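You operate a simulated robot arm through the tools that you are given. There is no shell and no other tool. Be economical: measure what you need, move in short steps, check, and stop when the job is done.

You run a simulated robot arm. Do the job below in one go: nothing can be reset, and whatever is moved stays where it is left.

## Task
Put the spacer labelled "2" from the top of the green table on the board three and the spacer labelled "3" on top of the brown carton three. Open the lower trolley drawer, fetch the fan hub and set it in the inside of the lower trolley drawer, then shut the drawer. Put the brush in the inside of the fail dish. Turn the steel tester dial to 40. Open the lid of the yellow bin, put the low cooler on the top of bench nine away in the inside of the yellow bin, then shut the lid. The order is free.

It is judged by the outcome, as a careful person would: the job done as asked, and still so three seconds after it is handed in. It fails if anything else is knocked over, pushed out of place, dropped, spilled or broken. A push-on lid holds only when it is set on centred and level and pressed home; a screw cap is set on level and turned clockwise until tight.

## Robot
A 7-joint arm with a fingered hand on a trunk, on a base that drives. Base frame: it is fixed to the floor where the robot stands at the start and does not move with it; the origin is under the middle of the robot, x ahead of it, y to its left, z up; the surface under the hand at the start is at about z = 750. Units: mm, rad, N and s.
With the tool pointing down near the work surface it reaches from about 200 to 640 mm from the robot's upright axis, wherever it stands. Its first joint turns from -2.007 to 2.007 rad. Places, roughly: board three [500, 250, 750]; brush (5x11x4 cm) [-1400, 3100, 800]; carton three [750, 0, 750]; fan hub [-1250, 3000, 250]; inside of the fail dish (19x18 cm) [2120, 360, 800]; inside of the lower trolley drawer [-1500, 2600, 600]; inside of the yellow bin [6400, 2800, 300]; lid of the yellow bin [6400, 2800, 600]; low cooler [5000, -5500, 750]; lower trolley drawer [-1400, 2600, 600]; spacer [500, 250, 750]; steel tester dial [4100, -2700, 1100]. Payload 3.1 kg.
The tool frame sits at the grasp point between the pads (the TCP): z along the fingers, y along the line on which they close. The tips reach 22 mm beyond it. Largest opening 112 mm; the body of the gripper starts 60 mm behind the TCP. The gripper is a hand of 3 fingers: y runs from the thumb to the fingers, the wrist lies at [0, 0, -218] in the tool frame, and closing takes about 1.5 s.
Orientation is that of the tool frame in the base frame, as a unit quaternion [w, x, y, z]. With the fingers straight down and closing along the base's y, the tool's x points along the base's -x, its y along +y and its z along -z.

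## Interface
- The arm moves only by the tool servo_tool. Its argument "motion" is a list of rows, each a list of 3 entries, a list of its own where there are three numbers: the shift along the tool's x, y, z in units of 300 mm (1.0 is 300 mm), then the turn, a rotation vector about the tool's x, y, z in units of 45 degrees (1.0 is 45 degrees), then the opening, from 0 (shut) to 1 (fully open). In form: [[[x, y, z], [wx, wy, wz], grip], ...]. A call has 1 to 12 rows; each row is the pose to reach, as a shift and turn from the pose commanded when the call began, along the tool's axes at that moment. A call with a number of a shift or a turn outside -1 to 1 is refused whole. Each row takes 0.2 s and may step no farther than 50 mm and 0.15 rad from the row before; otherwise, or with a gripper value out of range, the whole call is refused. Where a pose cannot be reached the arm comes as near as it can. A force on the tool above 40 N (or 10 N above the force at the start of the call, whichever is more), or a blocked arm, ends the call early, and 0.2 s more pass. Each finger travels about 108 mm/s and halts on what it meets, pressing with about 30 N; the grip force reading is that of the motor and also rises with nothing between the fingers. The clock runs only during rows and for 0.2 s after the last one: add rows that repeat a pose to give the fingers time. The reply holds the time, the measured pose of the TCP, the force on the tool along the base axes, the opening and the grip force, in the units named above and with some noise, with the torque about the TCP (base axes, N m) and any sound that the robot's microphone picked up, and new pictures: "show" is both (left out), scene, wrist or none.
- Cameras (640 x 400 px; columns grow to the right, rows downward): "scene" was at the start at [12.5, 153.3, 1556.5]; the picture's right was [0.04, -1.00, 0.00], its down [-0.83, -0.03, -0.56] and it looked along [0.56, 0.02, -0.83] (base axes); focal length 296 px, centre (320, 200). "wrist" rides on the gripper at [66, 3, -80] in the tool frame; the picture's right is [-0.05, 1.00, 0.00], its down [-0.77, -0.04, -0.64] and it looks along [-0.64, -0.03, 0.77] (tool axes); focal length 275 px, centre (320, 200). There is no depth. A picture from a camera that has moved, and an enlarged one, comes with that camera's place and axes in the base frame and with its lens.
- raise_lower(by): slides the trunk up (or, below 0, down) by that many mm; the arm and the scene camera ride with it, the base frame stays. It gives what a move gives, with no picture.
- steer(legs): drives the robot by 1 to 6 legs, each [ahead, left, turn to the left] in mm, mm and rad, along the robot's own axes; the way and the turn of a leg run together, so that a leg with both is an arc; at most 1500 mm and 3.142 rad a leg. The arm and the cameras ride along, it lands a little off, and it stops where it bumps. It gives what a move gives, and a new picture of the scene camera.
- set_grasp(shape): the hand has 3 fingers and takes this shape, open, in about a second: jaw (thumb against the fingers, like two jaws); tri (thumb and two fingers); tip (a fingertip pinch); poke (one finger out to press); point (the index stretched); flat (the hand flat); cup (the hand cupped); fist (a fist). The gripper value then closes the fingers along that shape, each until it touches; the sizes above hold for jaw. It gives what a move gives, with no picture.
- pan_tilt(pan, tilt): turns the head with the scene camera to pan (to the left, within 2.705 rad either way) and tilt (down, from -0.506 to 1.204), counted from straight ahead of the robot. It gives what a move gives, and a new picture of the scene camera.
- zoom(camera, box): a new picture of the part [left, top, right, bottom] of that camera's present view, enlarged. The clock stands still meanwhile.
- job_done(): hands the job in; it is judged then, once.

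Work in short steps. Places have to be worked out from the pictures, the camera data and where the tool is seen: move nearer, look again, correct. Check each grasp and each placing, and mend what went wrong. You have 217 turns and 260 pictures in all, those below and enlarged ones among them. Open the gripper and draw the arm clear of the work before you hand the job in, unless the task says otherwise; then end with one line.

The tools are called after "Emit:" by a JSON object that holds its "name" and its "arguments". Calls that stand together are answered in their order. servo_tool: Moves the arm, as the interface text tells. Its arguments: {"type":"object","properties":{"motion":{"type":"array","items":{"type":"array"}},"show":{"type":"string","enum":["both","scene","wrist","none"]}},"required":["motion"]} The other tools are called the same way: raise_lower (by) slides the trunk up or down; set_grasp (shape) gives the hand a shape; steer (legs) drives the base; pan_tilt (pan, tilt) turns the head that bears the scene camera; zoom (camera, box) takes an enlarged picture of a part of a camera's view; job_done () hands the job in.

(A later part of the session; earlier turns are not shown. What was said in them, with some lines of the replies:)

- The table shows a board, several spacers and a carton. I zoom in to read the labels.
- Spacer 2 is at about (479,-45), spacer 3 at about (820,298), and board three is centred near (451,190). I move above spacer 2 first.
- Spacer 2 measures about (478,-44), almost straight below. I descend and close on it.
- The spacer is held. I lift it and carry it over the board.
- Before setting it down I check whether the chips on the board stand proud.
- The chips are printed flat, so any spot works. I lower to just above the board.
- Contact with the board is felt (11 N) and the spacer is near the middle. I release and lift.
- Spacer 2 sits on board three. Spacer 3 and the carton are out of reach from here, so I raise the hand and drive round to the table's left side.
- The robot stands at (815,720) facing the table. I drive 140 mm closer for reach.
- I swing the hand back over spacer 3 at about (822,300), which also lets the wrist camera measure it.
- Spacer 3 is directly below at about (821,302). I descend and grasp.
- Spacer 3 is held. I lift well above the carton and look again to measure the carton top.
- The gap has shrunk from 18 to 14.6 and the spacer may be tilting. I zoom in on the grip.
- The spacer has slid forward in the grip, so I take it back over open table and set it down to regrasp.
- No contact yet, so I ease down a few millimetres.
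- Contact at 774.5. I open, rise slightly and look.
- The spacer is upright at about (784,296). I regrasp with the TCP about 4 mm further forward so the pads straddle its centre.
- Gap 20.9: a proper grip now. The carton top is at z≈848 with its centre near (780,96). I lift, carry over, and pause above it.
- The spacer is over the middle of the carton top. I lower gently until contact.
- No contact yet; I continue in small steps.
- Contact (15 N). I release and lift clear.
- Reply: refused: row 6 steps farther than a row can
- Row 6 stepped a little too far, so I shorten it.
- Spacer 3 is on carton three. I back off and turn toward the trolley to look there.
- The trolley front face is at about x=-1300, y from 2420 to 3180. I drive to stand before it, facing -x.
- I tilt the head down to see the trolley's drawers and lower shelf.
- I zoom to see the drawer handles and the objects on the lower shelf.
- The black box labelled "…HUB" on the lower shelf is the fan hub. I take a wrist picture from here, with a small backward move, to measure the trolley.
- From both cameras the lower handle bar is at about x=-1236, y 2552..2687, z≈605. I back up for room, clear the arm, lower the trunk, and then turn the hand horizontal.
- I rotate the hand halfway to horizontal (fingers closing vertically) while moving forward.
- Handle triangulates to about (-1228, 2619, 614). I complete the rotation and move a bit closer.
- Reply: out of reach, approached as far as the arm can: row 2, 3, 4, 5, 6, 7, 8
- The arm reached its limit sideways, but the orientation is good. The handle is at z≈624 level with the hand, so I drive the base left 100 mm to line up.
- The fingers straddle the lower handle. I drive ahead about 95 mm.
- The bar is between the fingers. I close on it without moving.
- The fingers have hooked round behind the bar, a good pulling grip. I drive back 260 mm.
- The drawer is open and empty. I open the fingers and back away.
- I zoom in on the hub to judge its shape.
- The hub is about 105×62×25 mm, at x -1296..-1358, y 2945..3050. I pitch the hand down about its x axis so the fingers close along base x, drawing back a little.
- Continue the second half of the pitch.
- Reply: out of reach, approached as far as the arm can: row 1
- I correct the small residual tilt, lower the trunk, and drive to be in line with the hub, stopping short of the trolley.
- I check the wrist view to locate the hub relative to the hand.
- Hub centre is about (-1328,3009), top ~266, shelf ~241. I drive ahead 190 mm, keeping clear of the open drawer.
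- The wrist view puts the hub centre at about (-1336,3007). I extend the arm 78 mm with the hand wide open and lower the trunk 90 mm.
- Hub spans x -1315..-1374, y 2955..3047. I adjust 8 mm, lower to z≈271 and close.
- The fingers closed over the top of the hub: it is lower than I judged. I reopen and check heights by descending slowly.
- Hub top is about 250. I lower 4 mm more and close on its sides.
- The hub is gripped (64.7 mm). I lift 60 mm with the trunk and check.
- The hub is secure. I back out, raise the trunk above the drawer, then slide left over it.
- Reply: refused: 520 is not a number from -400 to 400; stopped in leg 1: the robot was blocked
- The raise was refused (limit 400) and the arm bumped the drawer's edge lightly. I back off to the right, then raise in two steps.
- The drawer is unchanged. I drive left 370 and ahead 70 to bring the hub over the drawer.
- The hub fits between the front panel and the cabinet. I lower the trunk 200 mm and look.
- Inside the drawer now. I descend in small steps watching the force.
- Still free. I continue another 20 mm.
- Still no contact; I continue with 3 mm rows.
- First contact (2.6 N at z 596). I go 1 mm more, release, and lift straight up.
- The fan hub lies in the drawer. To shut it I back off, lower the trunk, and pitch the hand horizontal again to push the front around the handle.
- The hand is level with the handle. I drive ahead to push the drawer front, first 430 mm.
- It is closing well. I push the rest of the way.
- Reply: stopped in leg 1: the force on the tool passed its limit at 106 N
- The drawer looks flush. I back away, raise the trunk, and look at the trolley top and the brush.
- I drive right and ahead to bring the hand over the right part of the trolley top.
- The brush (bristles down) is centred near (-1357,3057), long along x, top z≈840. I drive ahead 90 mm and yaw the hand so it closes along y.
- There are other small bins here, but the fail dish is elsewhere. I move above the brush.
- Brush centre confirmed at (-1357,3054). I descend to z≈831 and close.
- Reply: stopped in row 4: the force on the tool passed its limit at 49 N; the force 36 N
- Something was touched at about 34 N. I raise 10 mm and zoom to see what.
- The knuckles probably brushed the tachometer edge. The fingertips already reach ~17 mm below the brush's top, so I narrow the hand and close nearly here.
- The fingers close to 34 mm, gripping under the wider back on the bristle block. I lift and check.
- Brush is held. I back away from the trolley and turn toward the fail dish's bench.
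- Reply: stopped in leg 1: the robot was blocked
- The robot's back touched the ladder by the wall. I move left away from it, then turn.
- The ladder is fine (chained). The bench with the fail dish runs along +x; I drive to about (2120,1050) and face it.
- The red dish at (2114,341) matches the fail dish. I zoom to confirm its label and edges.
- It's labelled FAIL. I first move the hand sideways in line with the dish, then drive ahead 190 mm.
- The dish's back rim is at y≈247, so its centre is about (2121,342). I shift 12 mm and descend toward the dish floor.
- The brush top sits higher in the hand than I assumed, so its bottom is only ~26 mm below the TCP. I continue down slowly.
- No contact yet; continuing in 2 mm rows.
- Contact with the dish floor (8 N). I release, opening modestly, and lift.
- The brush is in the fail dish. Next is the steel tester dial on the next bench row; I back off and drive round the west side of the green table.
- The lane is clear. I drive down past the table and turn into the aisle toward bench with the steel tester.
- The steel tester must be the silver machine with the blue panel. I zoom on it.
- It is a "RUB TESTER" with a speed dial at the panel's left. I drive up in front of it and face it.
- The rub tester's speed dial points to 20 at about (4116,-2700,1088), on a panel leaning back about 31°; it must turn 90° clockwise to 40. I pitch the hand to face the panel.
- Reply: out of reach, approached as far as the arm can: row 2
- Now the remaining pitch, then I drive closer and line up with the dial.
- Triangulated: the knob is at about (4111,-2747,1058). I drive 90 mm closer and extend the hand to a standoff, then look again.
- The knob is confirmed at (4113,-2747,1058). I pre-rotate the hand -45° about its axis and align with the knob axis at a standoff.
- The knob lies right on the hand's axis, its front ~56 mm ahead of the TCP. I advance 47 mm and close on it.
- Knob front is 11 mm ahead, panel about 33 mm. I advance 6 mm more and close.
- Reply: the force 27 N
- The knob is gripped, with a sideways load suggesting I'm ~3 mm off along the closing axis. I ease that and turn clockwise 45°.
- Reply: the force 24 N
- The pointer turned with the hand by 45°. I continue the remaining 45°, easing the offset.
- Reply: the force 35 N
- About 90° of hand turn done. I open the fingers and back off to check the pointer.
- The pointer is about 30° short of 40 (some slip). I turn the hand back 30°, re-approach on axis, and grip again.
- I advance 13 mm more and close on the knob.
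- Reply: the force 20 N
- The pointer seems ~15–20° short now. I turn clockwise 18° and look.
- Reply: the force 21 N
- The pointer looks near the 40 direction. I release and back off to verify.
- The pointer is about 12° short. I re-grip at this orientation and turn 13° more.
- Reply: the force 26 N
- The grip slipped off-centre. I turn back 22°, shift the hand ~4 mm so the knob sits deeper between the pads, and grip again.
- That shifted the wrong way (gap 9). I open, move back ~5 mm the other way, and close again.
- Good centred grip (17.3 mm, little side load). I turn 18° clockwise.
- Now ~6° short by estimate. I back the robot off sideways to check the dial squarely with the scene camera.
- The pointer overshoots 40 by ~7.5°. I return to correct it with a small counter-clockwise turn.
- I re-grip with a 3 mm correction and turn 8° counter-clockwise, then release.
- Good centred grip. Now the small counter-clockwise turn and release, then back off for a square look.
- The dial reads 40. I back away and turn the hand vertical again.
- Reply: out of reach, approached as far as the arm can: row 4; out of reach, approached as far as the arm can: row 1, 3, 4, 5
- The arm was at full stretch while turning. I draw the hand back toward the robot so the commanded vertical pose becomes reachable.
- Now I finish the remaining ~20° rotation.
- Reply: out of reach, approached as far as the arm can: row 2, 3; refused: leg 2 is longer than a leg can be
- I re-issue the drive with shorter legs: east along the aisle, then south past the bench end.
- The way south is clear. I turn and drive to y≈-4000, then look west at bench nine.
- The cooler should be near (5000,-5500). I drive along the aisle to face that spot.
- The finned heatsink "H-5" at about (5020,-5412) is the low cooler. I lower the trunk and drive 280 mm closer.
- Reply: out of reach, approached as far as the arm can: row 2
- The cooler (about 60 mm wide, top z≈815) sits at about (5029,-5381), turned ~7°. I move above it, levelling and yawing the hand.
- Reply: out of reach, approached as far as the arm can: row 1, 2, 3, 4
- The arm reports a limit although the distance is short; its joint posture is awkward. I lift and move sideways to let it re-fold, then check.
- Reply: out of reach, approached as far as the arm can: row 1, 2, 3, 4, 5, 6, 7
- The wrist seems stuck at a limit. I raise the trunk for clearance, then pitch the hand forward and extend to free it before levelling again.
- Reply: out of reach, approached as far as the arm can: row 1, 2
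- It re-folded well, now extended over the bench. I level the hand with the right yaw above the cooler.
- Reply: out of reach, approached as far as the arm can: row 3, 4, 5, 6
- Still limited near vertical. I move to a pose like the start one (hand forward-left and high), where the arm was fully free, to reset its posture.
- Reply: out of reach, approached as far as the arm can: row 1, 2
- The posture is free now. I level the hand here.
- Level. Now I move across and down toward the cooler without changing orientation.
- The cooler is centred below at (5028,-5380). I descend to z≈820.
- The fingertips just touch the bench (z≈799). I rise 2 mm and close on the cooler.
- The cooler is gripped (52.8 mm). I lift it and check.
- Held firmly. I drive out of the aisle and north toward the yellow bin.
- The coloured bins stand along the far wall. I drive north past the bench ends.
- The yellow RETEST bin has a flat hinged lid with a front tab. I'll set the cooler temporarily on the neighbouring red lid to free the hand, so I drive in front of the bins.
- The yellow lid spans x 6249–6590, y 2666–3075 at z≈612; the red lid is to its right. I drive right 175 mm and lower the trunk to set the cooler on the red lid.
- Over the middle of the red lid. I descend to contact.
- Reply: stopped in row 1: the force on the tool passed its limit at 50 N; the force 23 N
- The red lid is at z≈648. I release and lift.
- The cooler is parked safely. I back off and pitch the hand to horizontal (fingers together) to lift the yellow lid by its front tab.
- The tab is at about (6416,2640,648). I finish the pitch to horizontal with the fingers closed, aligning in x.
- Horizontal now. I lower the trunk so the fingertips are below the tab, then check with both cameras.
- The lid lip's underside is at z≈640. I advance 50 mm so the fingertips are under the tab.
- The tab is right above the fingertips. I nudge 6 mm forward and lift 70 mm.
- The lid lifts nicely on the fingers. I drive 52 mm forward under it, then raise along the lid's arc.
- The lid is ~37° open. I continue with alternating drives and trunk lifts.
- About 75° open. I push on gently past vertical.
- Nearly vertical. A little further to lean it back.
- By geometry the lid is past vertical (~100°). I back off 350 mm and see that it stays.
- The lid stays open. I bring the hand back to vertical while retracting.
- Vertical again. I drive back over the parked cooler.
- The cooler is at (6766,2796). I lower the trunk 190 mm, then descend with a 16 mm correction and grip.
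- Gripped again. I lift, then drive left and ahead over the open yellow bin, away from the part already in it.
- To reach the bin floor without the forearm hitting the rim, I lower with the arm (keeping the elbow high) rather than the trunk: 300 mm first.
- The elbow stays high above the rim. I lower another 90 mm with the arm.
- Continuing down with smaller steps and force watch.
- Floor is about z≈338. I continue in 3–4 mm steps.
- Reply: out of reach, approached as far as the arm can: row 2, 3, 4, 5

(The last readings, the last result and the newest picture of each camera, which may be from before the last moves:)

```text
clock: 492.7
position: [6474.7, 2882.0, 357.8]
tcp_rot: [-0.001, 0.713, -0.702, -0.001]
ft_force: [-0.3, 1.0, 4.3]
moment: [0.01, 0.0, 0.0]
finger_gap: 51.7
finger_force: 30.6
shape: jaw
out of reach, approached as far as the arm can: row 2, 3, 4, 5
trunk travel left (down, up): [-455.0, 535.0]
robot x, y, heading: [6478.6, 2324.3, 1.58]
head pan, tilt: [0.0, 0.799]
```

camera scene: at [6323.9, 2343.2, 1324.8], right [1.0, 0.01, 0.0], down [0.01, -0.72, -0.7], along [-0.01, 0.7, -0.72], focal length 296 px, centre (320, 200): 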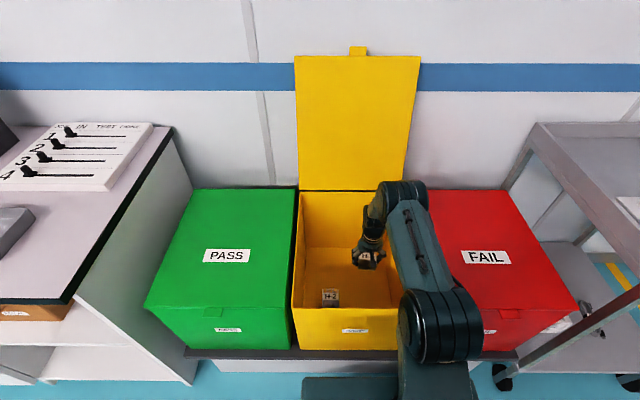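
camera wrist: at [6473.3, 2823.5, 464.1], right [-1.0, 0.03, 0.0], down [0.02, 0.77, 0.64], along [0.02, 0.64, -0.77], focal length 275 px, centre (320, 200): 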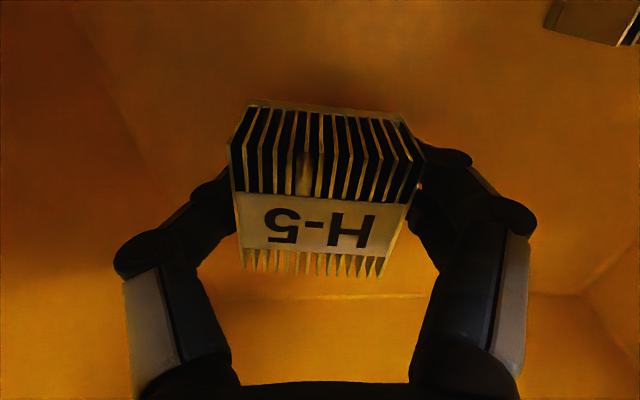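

A 4 N contact, at the arm's limit. I lower the trunk 3 mm to confirm the floor.

Emit:
{"name": "raise_lower", "arguments": {"by": -3}}

```text
clock: 493.2
position: [6475.9, 2883.5, 356.4]
tcp_rot: [-0.003, 0.713, -0.702, -0.003]
ft_force: [-1.6, -0.1, 25.8]
moment: [-0.02, 0.35, -0.03]
finger_gap: 52.0
finger_force: 29.8
shape: jaw
trunk travel left (down, up): [-452.0, 538.0]
robot x, y, heading: [6472.6, 2328.2, 1.58]
head pan, tilt: [0.0, 0.799]
```

Firmly on the floor (26 N). I release and rise straight up.

Emit:
{"name": "servo_tool", "arguments": {"motion": [[[0, 0, -0.005], [0, 0, 0], 0.6], [[0, 0, -0.01], [0, 0, 0], 0.8], [[0, 0, -0.01], [0, 0, 0], 0.8], [[0, 0, -0.1], [0, 0, 0], 0.8], [[0, 0, -0.22], [0, 0, 0], 0.8], [[0, 0, -0.36], [0, 0, 0], 0.8], [[0, 0, -0.5], [0, 0, 0], 0.8], [[0, 0, -0.64], [0, 0, 0], 0.8], [[0, 0, -0.78], [0, 0, 0], 0.8], [[0, 0, -0.92], [0, 0, 0], 0.8]], "show": "wrist"}}

```text
clock: 495.4
position: [6475.8, 2882.8, 630.3]
tcp_rot: [-0.001, 0.713, -0.701, -0.001]
ft_force: [0.6, 0.2, -0.3]
moment: [0.01, -0.05, 0.01]
finger_gap: 89.5
finger_force: 0.0
shape: jaw
trunk travel left (down, up): [-452.0, 538.0]
robot x, y, heading: [6476.6, 2325.3, 1.579]
head pan, tilt: [0.0, 0.799]
camera wrist: at [6474.3, 2816.6, 709.7], right [-1.0, 0.03, 0.0], down [0.02, 0.77, 0.64], along [0.02, 0.64, -0.77], focal length 275 px, centre (320, 200)
```

wrist: 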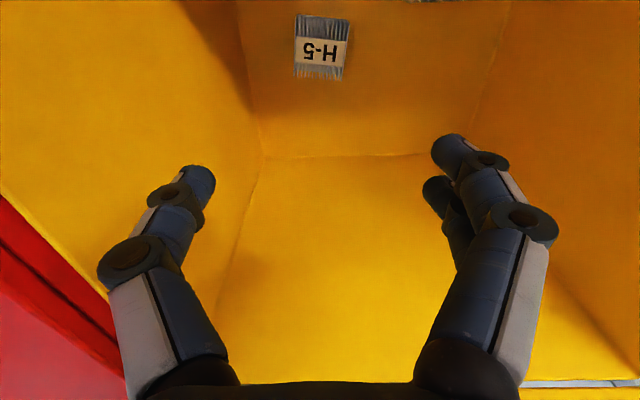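

The cooler sits upright in the bin. To shut the lid I'll take its top edge between thumb and fingers, so I raise, back off and yaw the hand 90°.

Emit:
{"name": "raise_lower", "arguments": {"by": 300}}

Emit:
{"name": "steer", "arguments": {"legs": [[-300, 0, 0]]}}

Emit:
{"name": "servo_tool", "arguments": {"motion": [[[0, 0, 0], [0, 0, 0.16], 0.8], [[0, 0, 0], [0, 0, 0.33], 0.8], [[0, 0, 0], [0, 0, 0.5], 0.8], [[0, 0, 0], [0, 0, 0.67], 0.8], [[0, 0, 0], [0, 0, 0.84], 0.8], [[0, 0, 0], [0, 0, 1.0], 0.8], [[0, 0, 0], [0, 0, 1.0], 0.8]], "show": "none"}}

Emit:
{"name": "servo_tool", "arguments": {"motion": [[[0, 0, 0], [0, 0, 0.16], 0.8], [[0, 0, 0], [0, 0, 0.33], 0.8], [[0, 0, 0], [0, 0, 0.5], 0.8], [[0, 0, 0], [0, 0, 0.67], 0.8], [[0, 0, 0], [0, 0, 0.84], 0.8], [[0, 0, 0], [0, 0, 1.0], 0.8], [[0, 0, 0], [0, 0, 1.0], 0.8]], "show": "none"}}

```text
clock: 498.4
position: [6476.1, 2883.1, 929.0]
tcp_rot: [0.0, 0.712, -0.702, -0.001]
ft_force: [0.5, -0.4, 0.2]
moment: [0.0, 0.02, 0.02]
finger_gap: 89.0
finger_force: 0.0
shape: jaw
trunk travel left (down, up): [-752.0, 238.0]
robot x, y, heading: [6474.3, 2324.3, 1.579]
head pan, tilt: [0.0, 0.799]
```

```text
clock: 500.4
position: [6479.0, 2582.8, 928.5]
tcp_rot: [0.0, 0.711, -0.703, -0.002]
ft_force: [0.2, 0.2, 0.6]
moment: [0.02, -0.01, -0.03]
finger_gap: 89.4
finger_force: 0.2
shape: jaw
trunk travel left (down, up): [-752.0, 238.0]
robot x, y, heading: [6479.7, 2026.5, 1.575]
head pan, tilt: [0.0, 0.799]
camera scene: at [6325.9, 2042.4, 1621.8], right [1.0, 0.0, 0.0], down [0.0, -0.72, -0.7], along [0.0, 0.7, -0.72], focal length 296 px, centre (320, 200)
```

scene: 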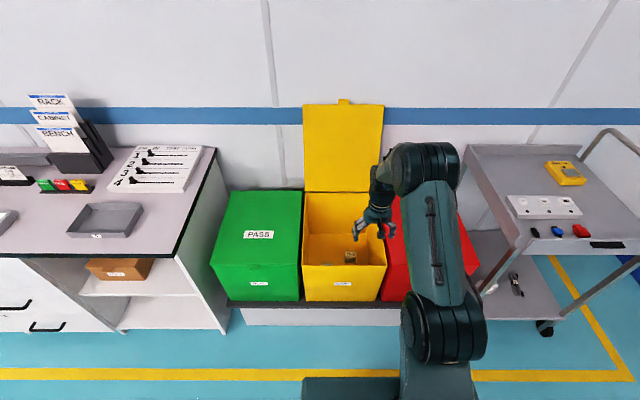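

```text
clock: 502.1
position: [6481.0, 2581.3, 928.8]
tcp_rot: [0.001, -0.388, 0.922, 0.001]
ft_force: [-0.3, -0.3, 0.1]
moment: [0.01, 0.02, 0.02]
finger_gap: 89.2
finger_force: 0.1
shape: jaw
trunk travel left (down, up): [-752.0, 238.0]
robot x, y, heading: [6476.4, 2023.4, 1.575]
head pan, tilt: [0.0, 0.799]
```

```text
clock: 503.6
position: [6481.3, 2582.6, 928.7]
tcp_rot: [0.0, -0.006, 1.0, 0.001]
ft_force: [0.8, -0.3, -0.2]
moment: [-0.01, 0.03, 0.0]
finger_gap: 89.6
finger_force: 0.0
shape: jaw
trunk travel left (down, up): [-752.0, 238.0]
robot x, y, heading: [6480.0, 2027.1, 1.578]
head pan, tilt: [0.0, 0.799]
```

Yawed. The lid now rests at about 107°, top edge near (y 3166, z 1028), wall at ~3211. I pitch the hand 45° forward-down while extending and raising it.

Emit:
{"name": "servo_tool", "arguments": {"motion": [[[0, 0.06, -0.04], [-0.125, 0, 0], 0.71], [[0, 0.12, -0.08], [-0.25, 0, 0], 0.71], [[0, 0.18, -0.12], [-0.375, 0, 0], 0.71], [[0, 0.25, -0.16], [-0.5, 0, 0], 0.71], [[0, 0.31, -0.2], [-0.625, 0, 0], 0.71], [[0, 0.37, -0.24], [-0.75, 0, 0], 0.71], [[0, 0.43, -0.28], [-0.875, 0, 0], 0.71], [[0, 0.5, -0.32], [-1.0, 0, 0], 0.71], [[0, 0.5, -0.32], [-1.0, 0, 0], 0.71]], "show": "none"}}

```text
clock: 505.6
position: [6478.2, 2731.6, 1026.3]
tcp_rot: [-0.002, -0.005, 0.923, 0.384]
ft_force: [-0.6, -0.8, 0.2]
moment: [0.02, -0.03, 0.0]
finger_gap: 80.0
finger_force: 0.1
shape: jaw
trunk travel left (down, up): [-752.0, 238.0]
robot x, y, heading: [6479.5, 2025.4, 1.576]
head pan, tilt: [0.0, 0.799]
```

Good. I raise 75 mm and drive forward 350 mm, above the lid's top edge.

Emit:
{"name": "raise_lower", "arguments": {"by": 75}}

Emit:
{"name": "steer", "arguments": {"legs": [[345, 0, 0]]}}

Emit:
{"name": "zoom", "arguments": {"camera": "wrist", "box": [0, 0, 640, 400]}}

```text
clock: 506.8
position: [6478.8, 2732.3, 1100.4]
tcp_rot: [-0.003, -0.005, 0.923, 0.384]
ft_force: [-0.3, -0.3, 0.3]
moment: [-0.02, 0.0, 0.02]
finger_gap: 79.6
finger_force: 0.1
shape: jaw
trunk travel left (down, up): [-827.0, 163.0]
robot x, y, heading: [6479.6, 2029.8, 1.578]
head pan, tilt: [0.0, 0.799]
```

```text
clock: 509.0
position: [6477.2, 3075.2, 1100.4]
tcp_rot: [-0.002, -0.005, 0.923, 0.384]
ft_force: [-0.1, -0.7, -0.3]
moment: [0.0, -0.02, -0.04]
finger_gap: 79.7
finger_force: 0.0
shape: jaw
trunk travel left (down, up): [-827.0, 163.0]
robot x, y, heading: [6476.0, 2368.8, 1.579]
head pan, tilt: [0.0, 0.799]
camera scene: at [6324.2, 2387.2, 1696.8], right [1.0, 0.01, 0.0], down [0.0, -0.72, -0.7], along [0.0, 0.7, -0.72], focal length 296 px, centre (320, 200)
```

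scene: 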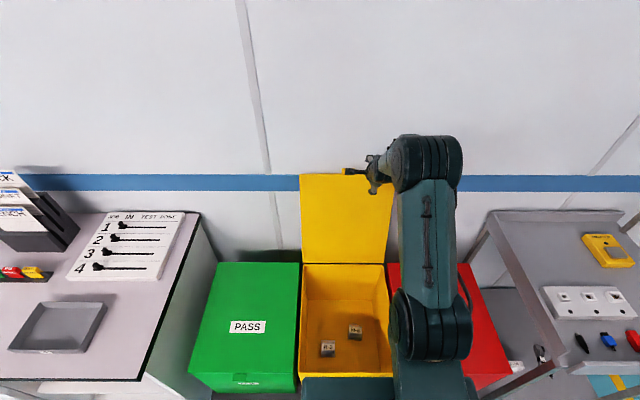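

```text
1.00 times, centred on (320, 200) of wrist (not enlarged: the box is as wide or as high as the picture)
camera zoom: at [6411.4, 3020.4, 1159.0], right [0.04, 0.71, 0.71], down [0.78, -0.47, 0.42], along [0.63, 0.53, -0.57], focal length 275 px, centre (320, 200)
```

zoom: 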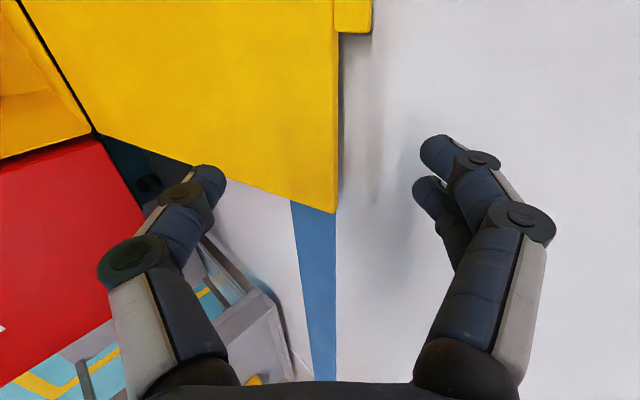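

The lid's top corner measures (6590,3166,1022): exactly between the jaws' lines. I move forward 70 mm, then straight down about 95 mm.

Emit:
{"name": "servo_tool", "arguments": {"motion": [[[0, 0.08, 0.08], [0, 0, 0], 0.71], [[0, 0.165, 0.165], [0, 0, 0], 0.71], [[0, 0.1, 0.23], [0, 0, 0], 0.71], [[0, 0.04, 0.29], [0, 0, 0], 0.71], [[0, -0.02, 0.35], [0, 0, 0], 0.71], [[0, -0.05, 0.38], [0, 0, 0], 0.71], [[0, -0.05, 0.38], [0, 0, 0], 0.71]]}}

```text
clock: 510.6
position: [6476.3, 3145.2, 1009.8]
tcp_rot: [-0.002, -0.006, 0.923, 0.384]
ft_force: [-0.5, -3.1, 0.6]
moment: [0.13, 0.03, 0.01]
finger_gap: 78.5
finger_force: 0.1
shape: jaw
trunk travel left (down, up): [-827.0, 163.0]
robot x, y, heading: [6477.2, 2368.9, 1.574]
head pan, tilt: [0.0, 0.799]
camera scene: at [6324.2, 2385.6, 1696.8], right [1.0, 0.01, 0.0], down [0.0, -0.72, -0.7], along [0.0, 0.7, -0.72], focal length 296 px, centre (320, 200)
camera wrist: at [6411.1, 3089.6, 1067.3], right [0.04, 0.7, 0.71], down [0.78, -0.47, 0.42], along [0.63, 0.53, -0.56], focal length 275 px, centre (320, 200)
```

scene: 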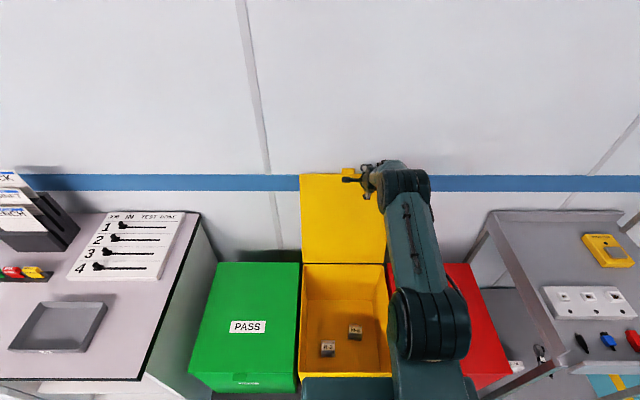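
wrist: 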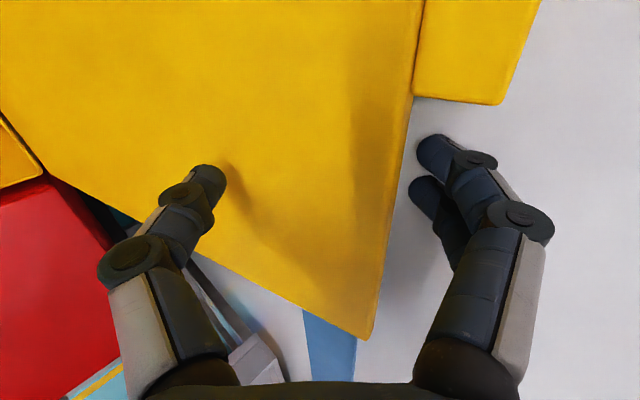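

The fingers are just behind the edge level. I go 12 mm lower, easing 3 mm off the wall, then close partly to capture the lid edge.

Emit:
{"name": "servo_tool", "arguments": {"motion": [[[0, -0.02, 0.012], [0, 0, 0], 0.71], [[0, -0.035, 0.021], [0, 0, 0], 0.71], [[0, -0.035, 0.021], [0, 0, 0], 0.55], [[0, -0.035, 0.021], [0, 0, 0], 0.45], [[0, -0.035, 0.021], [0, 0, 0], 0.45]]}}

```text
clock: 511.8
position: [6475.2, 3142.4, 998.2]
tcp_rot: [-0.002, -0.006, 0.923, 0.384]
ft_force: [0.7, 1.5, 4.0]
moment: [0.03, -0.01, 0.01]
finger_gap: 53.2
finger_force: 0.1
shape: jaw
trunk travel left (down, up): [-827.0, 163.0]
robot x, y, heading: [6478.1, 2370.1, 1.58]
head pan, tilt: [0.0, 0.799]
camera scene: at [6324.2, 2386.5, 1696.8], right [1.0, 0.01, 0.0], down [0.0, -0.72, -0.7], along [0.0, 0.7, -0.72], focal length 296 px, centre (320, 200)
camera wrist: at [6410.9, 3086.7, 1056.4], right [0.04, 0.7, 0.71], down [0.78, -0.47, 0.42], along [0.63, 0.54, -0.56], focal length 275 px, centre (320, 200)
```

scene: 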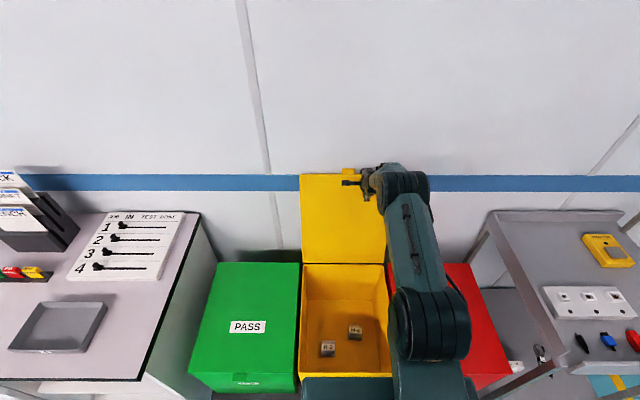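
wrist: 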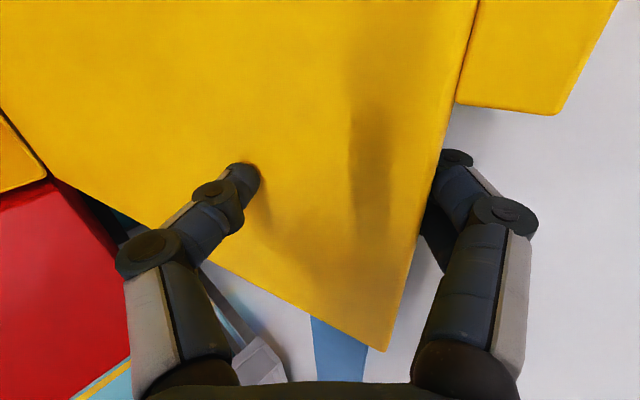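

Fingers are behind the lid and the thumb in front: captured. I pull it forward gently, first stage to about vertical.

Emit:
{"name": "servo_tool", "arguments": {"motion": [[[0, -0.059, -0.115], [0, 0, 0], 0.45], [[0, -0.118, -0.226], [0, 0, 0], 0.45], [[0, -0.203, -0.316], [0, 0, 0], 0.45], [[0, -0.203, -0.316], [0, 0, 0], 0.45]]}}

```text
clock: 512.8
position: [6476.4, 3032.8, 1021.4]
tcp_rot: [-0.002, -0.006, 0.923, 0.385]
ft_force: [-0.3, -0.1, -0.5]
moment: [0.02, 0.02, -0.02]
finger_gap: 51.1
finger_force: 0.0
shape: jaw
trunk travel left (down, up): [-827.0, 163.0]
robot x, y, heading: [6473.0, 2368.9, 1.581]
head pan, tilt: [0.0, 0.799]
camera scene: at [6324.2, 2387.6, 1696.7], right [1.0, 0.01, 0.0], down [0.0, -0.72, -0.7], along [0.0, 0.7, -0.72], focal length 296 px, centre (320, 200)
camera wrist: at [6411.1, 2977.7, 1080.0], right [0.04, 0.7, 0.71], down [0.78, -0.47, 0.42], along [0.63, 0.53, -0.57], focal length 275 px, centre (320, 200)
```

scene: 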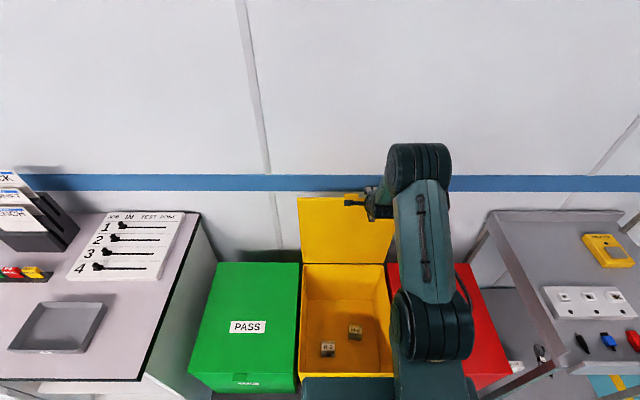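
wrist: 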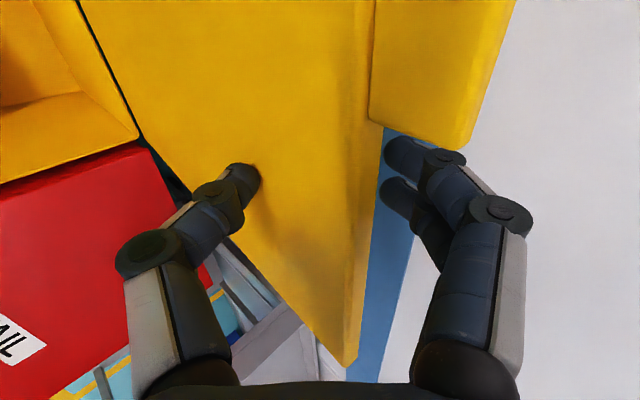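

The lid follows, near vertical. I continue past vertical to about 65°.

Emit:
{"name": "servo_tool", "arguments": {"motion": [[[0, -0.046, -0.046], [0, 0, 0], 0.45], [[0, -0.092, -0.092], [0, 0, 0], 0.45], [[0, -0.16, -0.135], [0, 0, 0], 0.45], [[0, -0.226, -0.179], [0, 0, 0], 0.45], [[0, -0.295, -0.22], [0, 0, 0], 0.45], [[0, -0.363, -0.264], [0, 0, 0], 0.45]]}}

```text
clock: 514.2
position: [6479.3, 2898.7, 999.4]
tcp_rot: [-0.002, -0.006, 0.923, 0.384]
ft_force: [-1.1, -0.1, -1.3]
moment: [-0.01, 0.01, -0.01]
finger_gap: 51.7
finger_force: 0.1
shape: jaw
trunk travel left (down, up): [-827.0, 163.0]
robot x, y, heading: [6477.7, 2370.9, 1.576]
head pan, tilt: [0.0, 0.799]
camera scene: at [6324.2, 2386.8, 1696.8], right [1.0, 0.01, 0.0], down [0.0, -0.72, -0.7], along [0.0, 0.7, -0.72], focal length 296 px, centre (320, 200)
camera wrist: at [6413.5, 2844.0, 1058.7], right [0.04, 0.71, 0.71], down [0.78, -0.47, 0.42], along [0.63, 0.53, -0.57], focal length 275 px, centre (320, 200)
```

scene: 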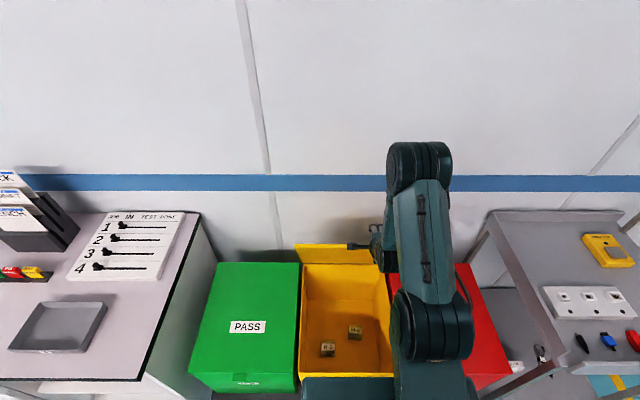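
wrist: 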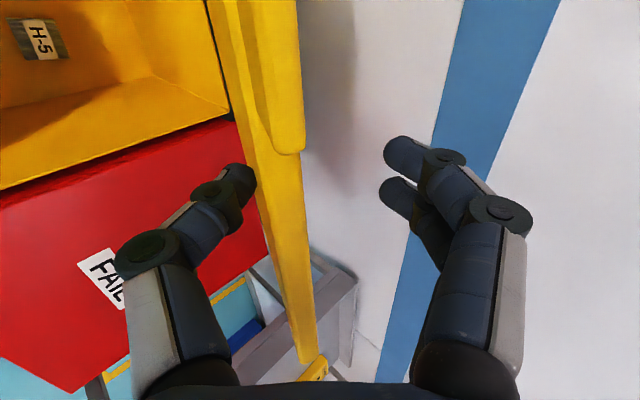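

The lid now rests on the thumb at about 60°. I lower it further along its arc.

Emit:
{"name": "servo_tool", "arguments": {"motion": [[[0, -0.07, -0.014], [0, 0, 0], 0.45], [[0, -0.141, -0.028], [0, 0, 0], 0.45], [[0, -0.213, -0.044], [0, 0, 0], 0.45], [[0, -0.285, -0.059], [0, 0, 0], 0.45], [[0, -0.382, -0.071], [0, 0, 0], 0.45], [[0, -0.478, -0.082], [0, 0, 0], 0.45]]}}

```text
clock: 515.6
position: [6481.1, 2780.6, 916.0]
tcp_rot: [-0.002, -0.006, 0.923, 0.384]
ft_force: [0.8, 0.4, -1.7]
moment: [0.04, 0.0, 0.03]
finger_gap: 52.5
finger_force: 0.1
shape: jaw
trunk travel left (down, up): [-827.0, 163.0]
robot x, y, heading: [6474.7, 2369.6, 1.578]
head pan, tilt: [0.0, 0.799]
camera scene: at [6323.2, 2386.9, 1696.7], right [1.0, 0.01, 0.0], down [0.0, -0.72, -0.7], along [0.0, 0.7, -0.72], focal length 296 px, centre (320, 200)
camera wrist: at [6415.1, 2725.1, 973.8], right [0.04, 0.7, 0.71], down [0.78, -0.47, 0.42], along [0.63, 0.53, -0.56], focal length 275 px, centre (320, 200)
```

scene: 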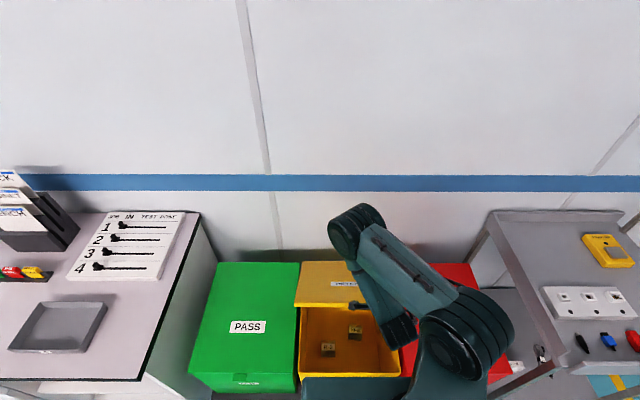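
wrist: 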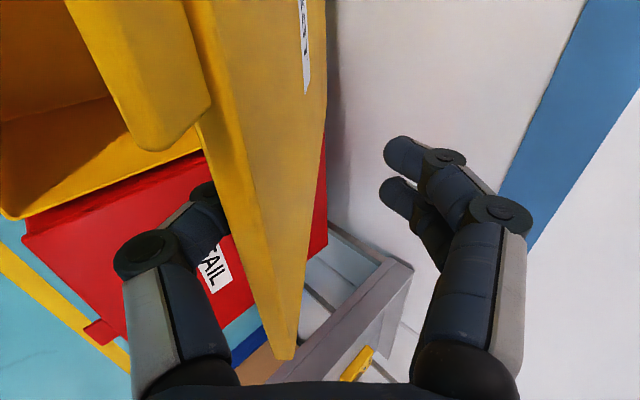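

The lid rests on the thumb at ~38°. I keep lowering it with small alternating trunk and base moves.

Emit:
{"name": "raise_lower", "arguments": {"by": -25}}

Emit:
{"name": "steer", "arguments": {"legs": [[-40, 0, 0]]}}

Emit:
{"name": "raise_lower", "arguments": {"by": -42}}

Emit:
{"name": "steer", "arguments": {"legs": [[-28, 0, 0]]}}

```text
clock: 516.3
position: [6481.7, 2780.6, 890.7]
tcp_rot: [-0.002, -0.006, 0.923, 0.384]
ft_force: [-0.5, 0.0, -1.3]
moment: [0.01, 0.05, 0.01]
finger_gap: 52.2
finger_force: 0.1
shape: jaw
trunk travel left (down, up): [-802.0, 188.0]
robot x, y, heading: [6473.6, 2371.5, 1.576]
head pan, tilt: [0.0, 0.799]
```

```text
clock: 517.2
position: [6480.2, 2741.3, 891.0]
tcp_rot: [-0.002, -0.006, 0.923, 0.384]
ft_force: [0.4, -0.4, -0.7]
moment: [0.0, -0.03, -0.01]
finger_gap: 52.1
finger_force: 0.0
shape: jaw
trunk travel left (down, up): [-802.0, 188.0]
robot x, y, heading: [6473.0, 2328.3, 1.578]
head pan, tilt: [0.0, 0.799]
camera scene: at [6324.4, 2346.9, 1671.8], right [1.0, 0.0, 0.0], down [0.0, -0.72, -0.7], along [0.0, 0.7, -0.72], focal length 296 px, centre (320, 200)
```

scene: 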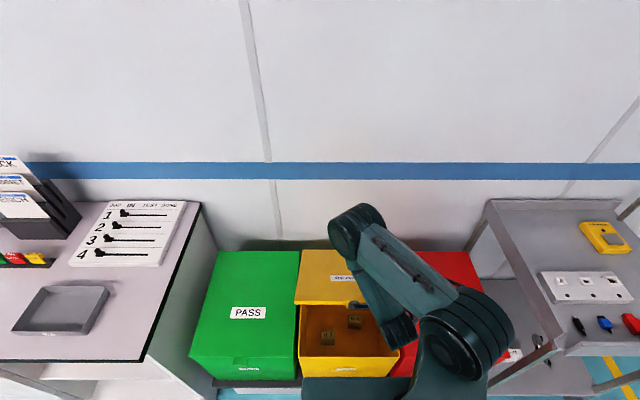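

```text
clock: 518.0
position: [6481.0, 2741.0, 850.0]
tcp_rot: [-0.002, -0.005, 0.923, 0.385]
ft_force: [0.5, -0.5, -1.2]
moment: [0.01, 0.0, -0.04]
finger_gap: 51.9
finger_force: 0.0
shape: jaw
trunk travel left (down, up): [-760.0, 230.0]
robot x, y, heading: [6477.9, 2333.3, 1.577]
head pan, tilt: [0.0, 0.799]
```

```text
clock: 518.9
position: [6480.4, 2713.0, 848.3]
tcp_rot: [-0.002, -0.005, 0.923, 0.385]
ft_force: [-0.4, 0.0, -1.9]
moment: [0.02, 0.02, -0.01]
finger_gap: 52.1
finger_force: 0.0
shape: jaw
trunk travel left (down, up): [-760.0, 230.0]
robot x, y, heading: [6479.0, 2303.8, 1.574]
head pan, tilt: [0.0, 0.799]
camera scene: at [6324.5, 2319.5, 1629.8], right [1.0, 0.0, 0.0], down [0.0, -0.72, -0.7], along [0.0, 0.7, -0.72], focal length 296 px, centre (320, 200)
```

scene: 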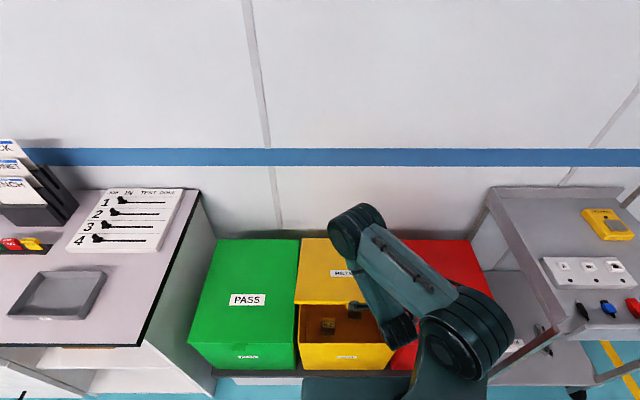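

It's closing steadily (~27°). I keep lowering.

Emit:
{"name": "raise_lower", "arguments": {"by": -45}}

Emit:
{"name": "steer", "arguments": {"legs": [[-15, 0, 0]]}}

Emit:
{"name": "raise_lower", "arguments": {"by": -45}}

Emit:
{"name": "zoom", "arguments": {"camera": "wrist", "box": [0, 0, 640, 400]}}

```text
clock: 519.8
position: [6481.5, 2713.8, 803.8]
tcp_rot: [-0.002, -0.006, 0.923, 0.385]
ft_force: [-0.6, -0.2, -1.9]
moment: [0.01, 0.03, 0.03]
finger_gap: 51.8
finger_force: 0.1
shape: jaw
trunk travel left (down, up): [-715.0, 275.0]
robot x, y, heading: [6475.4, 2304.3, 1.572]
head pan, tilt: [0.0, 0.799]
```

```text
clock: 520.5
position: [6482.6, 2698.0, 802.5]
tcp_rot: [-0.003, -0.005, 0.923, 0.384]
ft_force: [1.2, -0.3, -0.9]
moment: [0.02, 0.0, 0.05]
finger_gap: 51.8
finger_force: 0.1
shape: jaw
trunk travel left (down, up): [-715.0, 275.0]
robot x, y, heading: [6476.3, 2286.2, 1.58]
head pan, tilt: [0.0, 0.799]
camera scene: at [6324.6, 2304.7, 1584.8], right [1.0, 0.0, 0.0], down [0.0, -0.72, -0.7], along [0.0, 0.7, -0.72], focal length 296 px, centre (320, 200)
```

scene: 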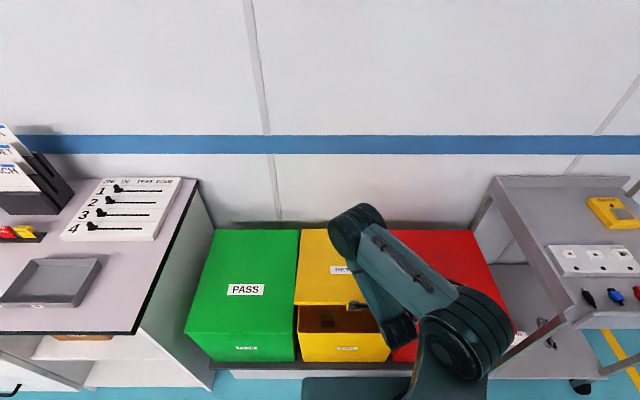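

```text
clock: 521.4
position: [6482.2, 2699.2, 758.8]
tcp_rot: [-0.002, -0.005, 0.923, 0.384]
ft_force: [0.6, -0.2, -1.1]
moment: [0.02, -0.03, 0.02]
finger_gap: 51.5
finger_force: 0.2
shape: jaw
trunk travel left (down, up): [-670.0, 320.0]
robot x, y, heading: [6476.7, 2285.1, 1.578]
head pan, tilt: [0.0, 0.799]
```

```text
1.00 times, centred on (320, 200) of wrist (not enlarged: the box is as wide or as high as the picture)
camera zoom: at [6416.4, 2643.4, 816.9], right [0.04, 0.7, 0.71], down [0.78, -0.47, 0.42], along [0.63, 0.53, -0.56], focal length 275 px, centre (320, 200)
```

zoom: 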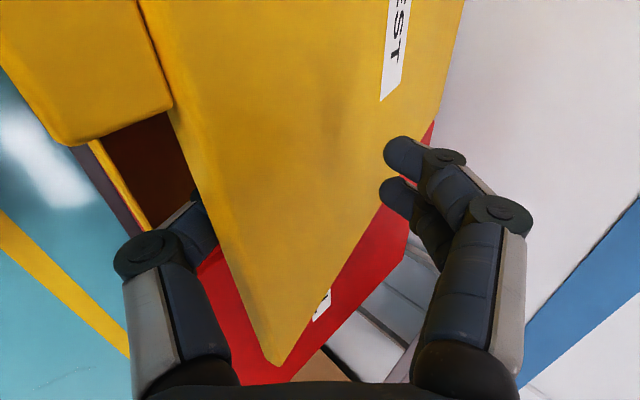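

About 12° left. I lower 60 mm more and then withdraw the hand backward.

Emit:
{"name": "raise_lower", "arguments": {"by": -40}}

Emit:
{"name": "raise_lower", "arguments": {"by": -20}}

Emit:
{"name": "steer", "arguments": {"legs": [[-150, 0, 0]]}}

```text
clock: 522.2
position: [6482.6, 2699.0, 718.4]
tcp_rot: [-0.002, -0.005, 0.923, 0.384]
ft_force: [0.1, -1.8, -1.0]
moment: [0.04, 0.0, 0.01]
finger_gap: 51.5
finger_force: 0.0
shape: jaw
trunk travel left (down, up): [-630.0, 360.0]
robot x, y, heading: [6474.9, 2289.7, 1.576]
head pan, tilt: [0.0, 0.799]
```

```text
clock: 522.9
position: [6481.7, 2698.6, 698.0]
tcp_rot: [-0.003, -0.005, 0.923, 0.384]
ft_force: [0.8, -2.3, -0.3]
moment: [0.04, 0.01, -0.01]
finger_gap: 51.7
finger_force: 0.1
shape: jaw
trunk travel left (down, up): [-610.0, 380.0]
robot x, y, heading: [6473.8, 2288.8, 1.576]
head pan, tilt: [0.0, 0.799]
```

```text
clock: 524.3
position: [6482.4, 2546.7, 698.3]
tcp_rot: [-0.001, -0.005, 0.923, 0.384]
ft_force: [0.4, -0.6, -0.2]
moment: [0.0, 0.03, 0.02]
finger_gap: 50.9
finger_force: 0.0
shape: jaw
trunk travel left (down, up): [-610.0, 380.0]
robot x, y, heading: [6475.5, 2137.4, 1.574]
head pan, tilt: [0.0, 0.799]
camera scene: at [6325.0, 2152.1, 1479.8], right [1.0, 0.0, 0.0], down [0.0, -0.72, -0.7], along [0.0, 0.7, -0.72], focal length 296 px, centre (320, 200)
```

scene: 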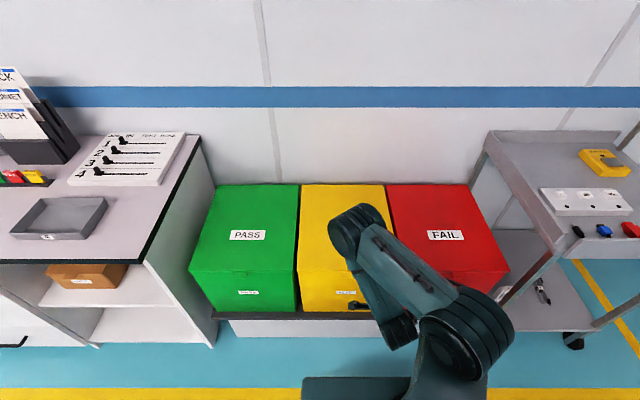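

The lid looks shut. I back off further and zoom to confirm it is flat.

Emit:
{"name": "steer", "arguments": {"legs": [[-350, 0, 0]]}}

Emit:
{"name": "zoom", "arguments": {"camera": "scene", "box": [200, 80, 520, 280]}}

```text
clock: 526.5
position: [6484.6, 2196.9, 697.9]
tcp_rot: [-0.001, -0.001, 0.923, 0.384]
ft_force: [0.3, -0.6, 0.1]
moment: [0.01, 0.01, -0.01]
finger_gap: 51.1
finger_force: 0.0
shape: jaw
trunk travel left (down, up): [-610.0, 380.0]
robot x, y, heading: [6473.3, 1782.0, 1.568]
head pan, tilt: [0.0, 0.799]
camera scene: at [6324.6, 1803.8, 1479.8], right [1.0, -0.01, 0.0], down [0.0, -0.72, -0.7], along [0.0, 0.7, -0.72], focal length 296 px, centre (320, 200)
```

scene: 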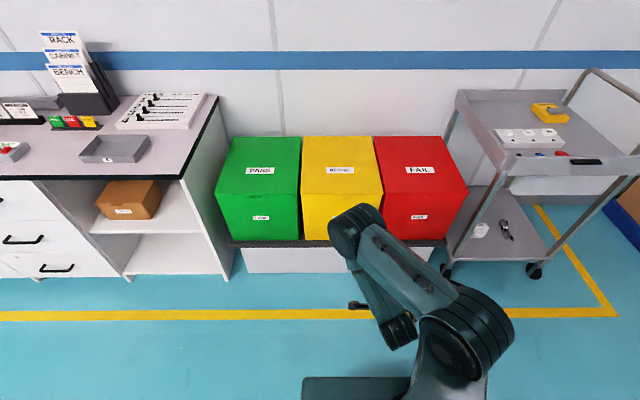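

```text
2.00 times, centred on (360, 180) of scene
camera zoom: at [6324.6, 1803.8, 1479.8], right [1.0, -0.01, 0.0], down [0.0, -0.72, -0.7], along [0.0, 0.7, -0.72], focal length 592 px, centre (240, 240)
```

zoom: 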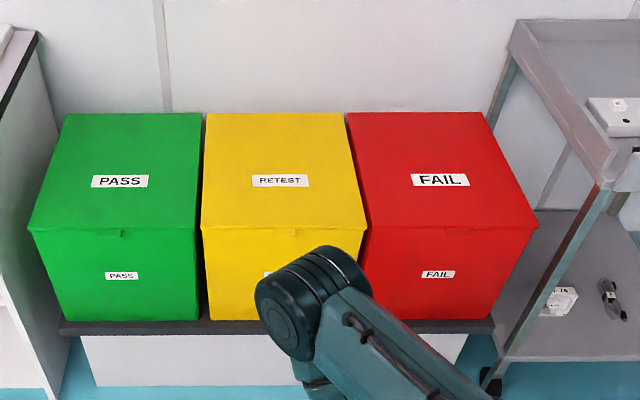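

The lid is flat and shut, and every part of the job is done. I open the hand fully and hand the job in.

Emit:
{"name": "servo_tool", "arguments": {"motion": [[[0, 0, 0], [0, 0, 0], 1.0], [[0, 0, 0], [0, 0, 0], 1.0], [[0, 0, 0], [0, 0, 0], 1.0]], "show": "none"}}

Emit:
{"name": "job_done", "arguments": {}}

```text
clock: 527.4
position: [6485.9, 2196.3, 699.1]
tcp_rot: [-0.001, -0.001, 0.923, 0.385]
ft_force: [0.3, -0.3, 0.2]
moment: [0.01, 0.01, 0.02]
finger_gap: 111.9
finger_force: 0.0
shape: jaw
trunk travel left (down, up): [-610.0, 380.0]
robot x, y, heading: [6475.7, 1783.8, 1.569]
head pan, tilt: [0.0, 0.799]
```

```text
The job is handed in.
```

All parts of the job are done and handed in: spacers 2 and 3, fan hub, brush, dial and cooler are in place, with the drawer and the yellow lid shut; along the way the arm lightly bumped the open drawer and the base touched the ladder, and I saw nothing displaced afterwards.
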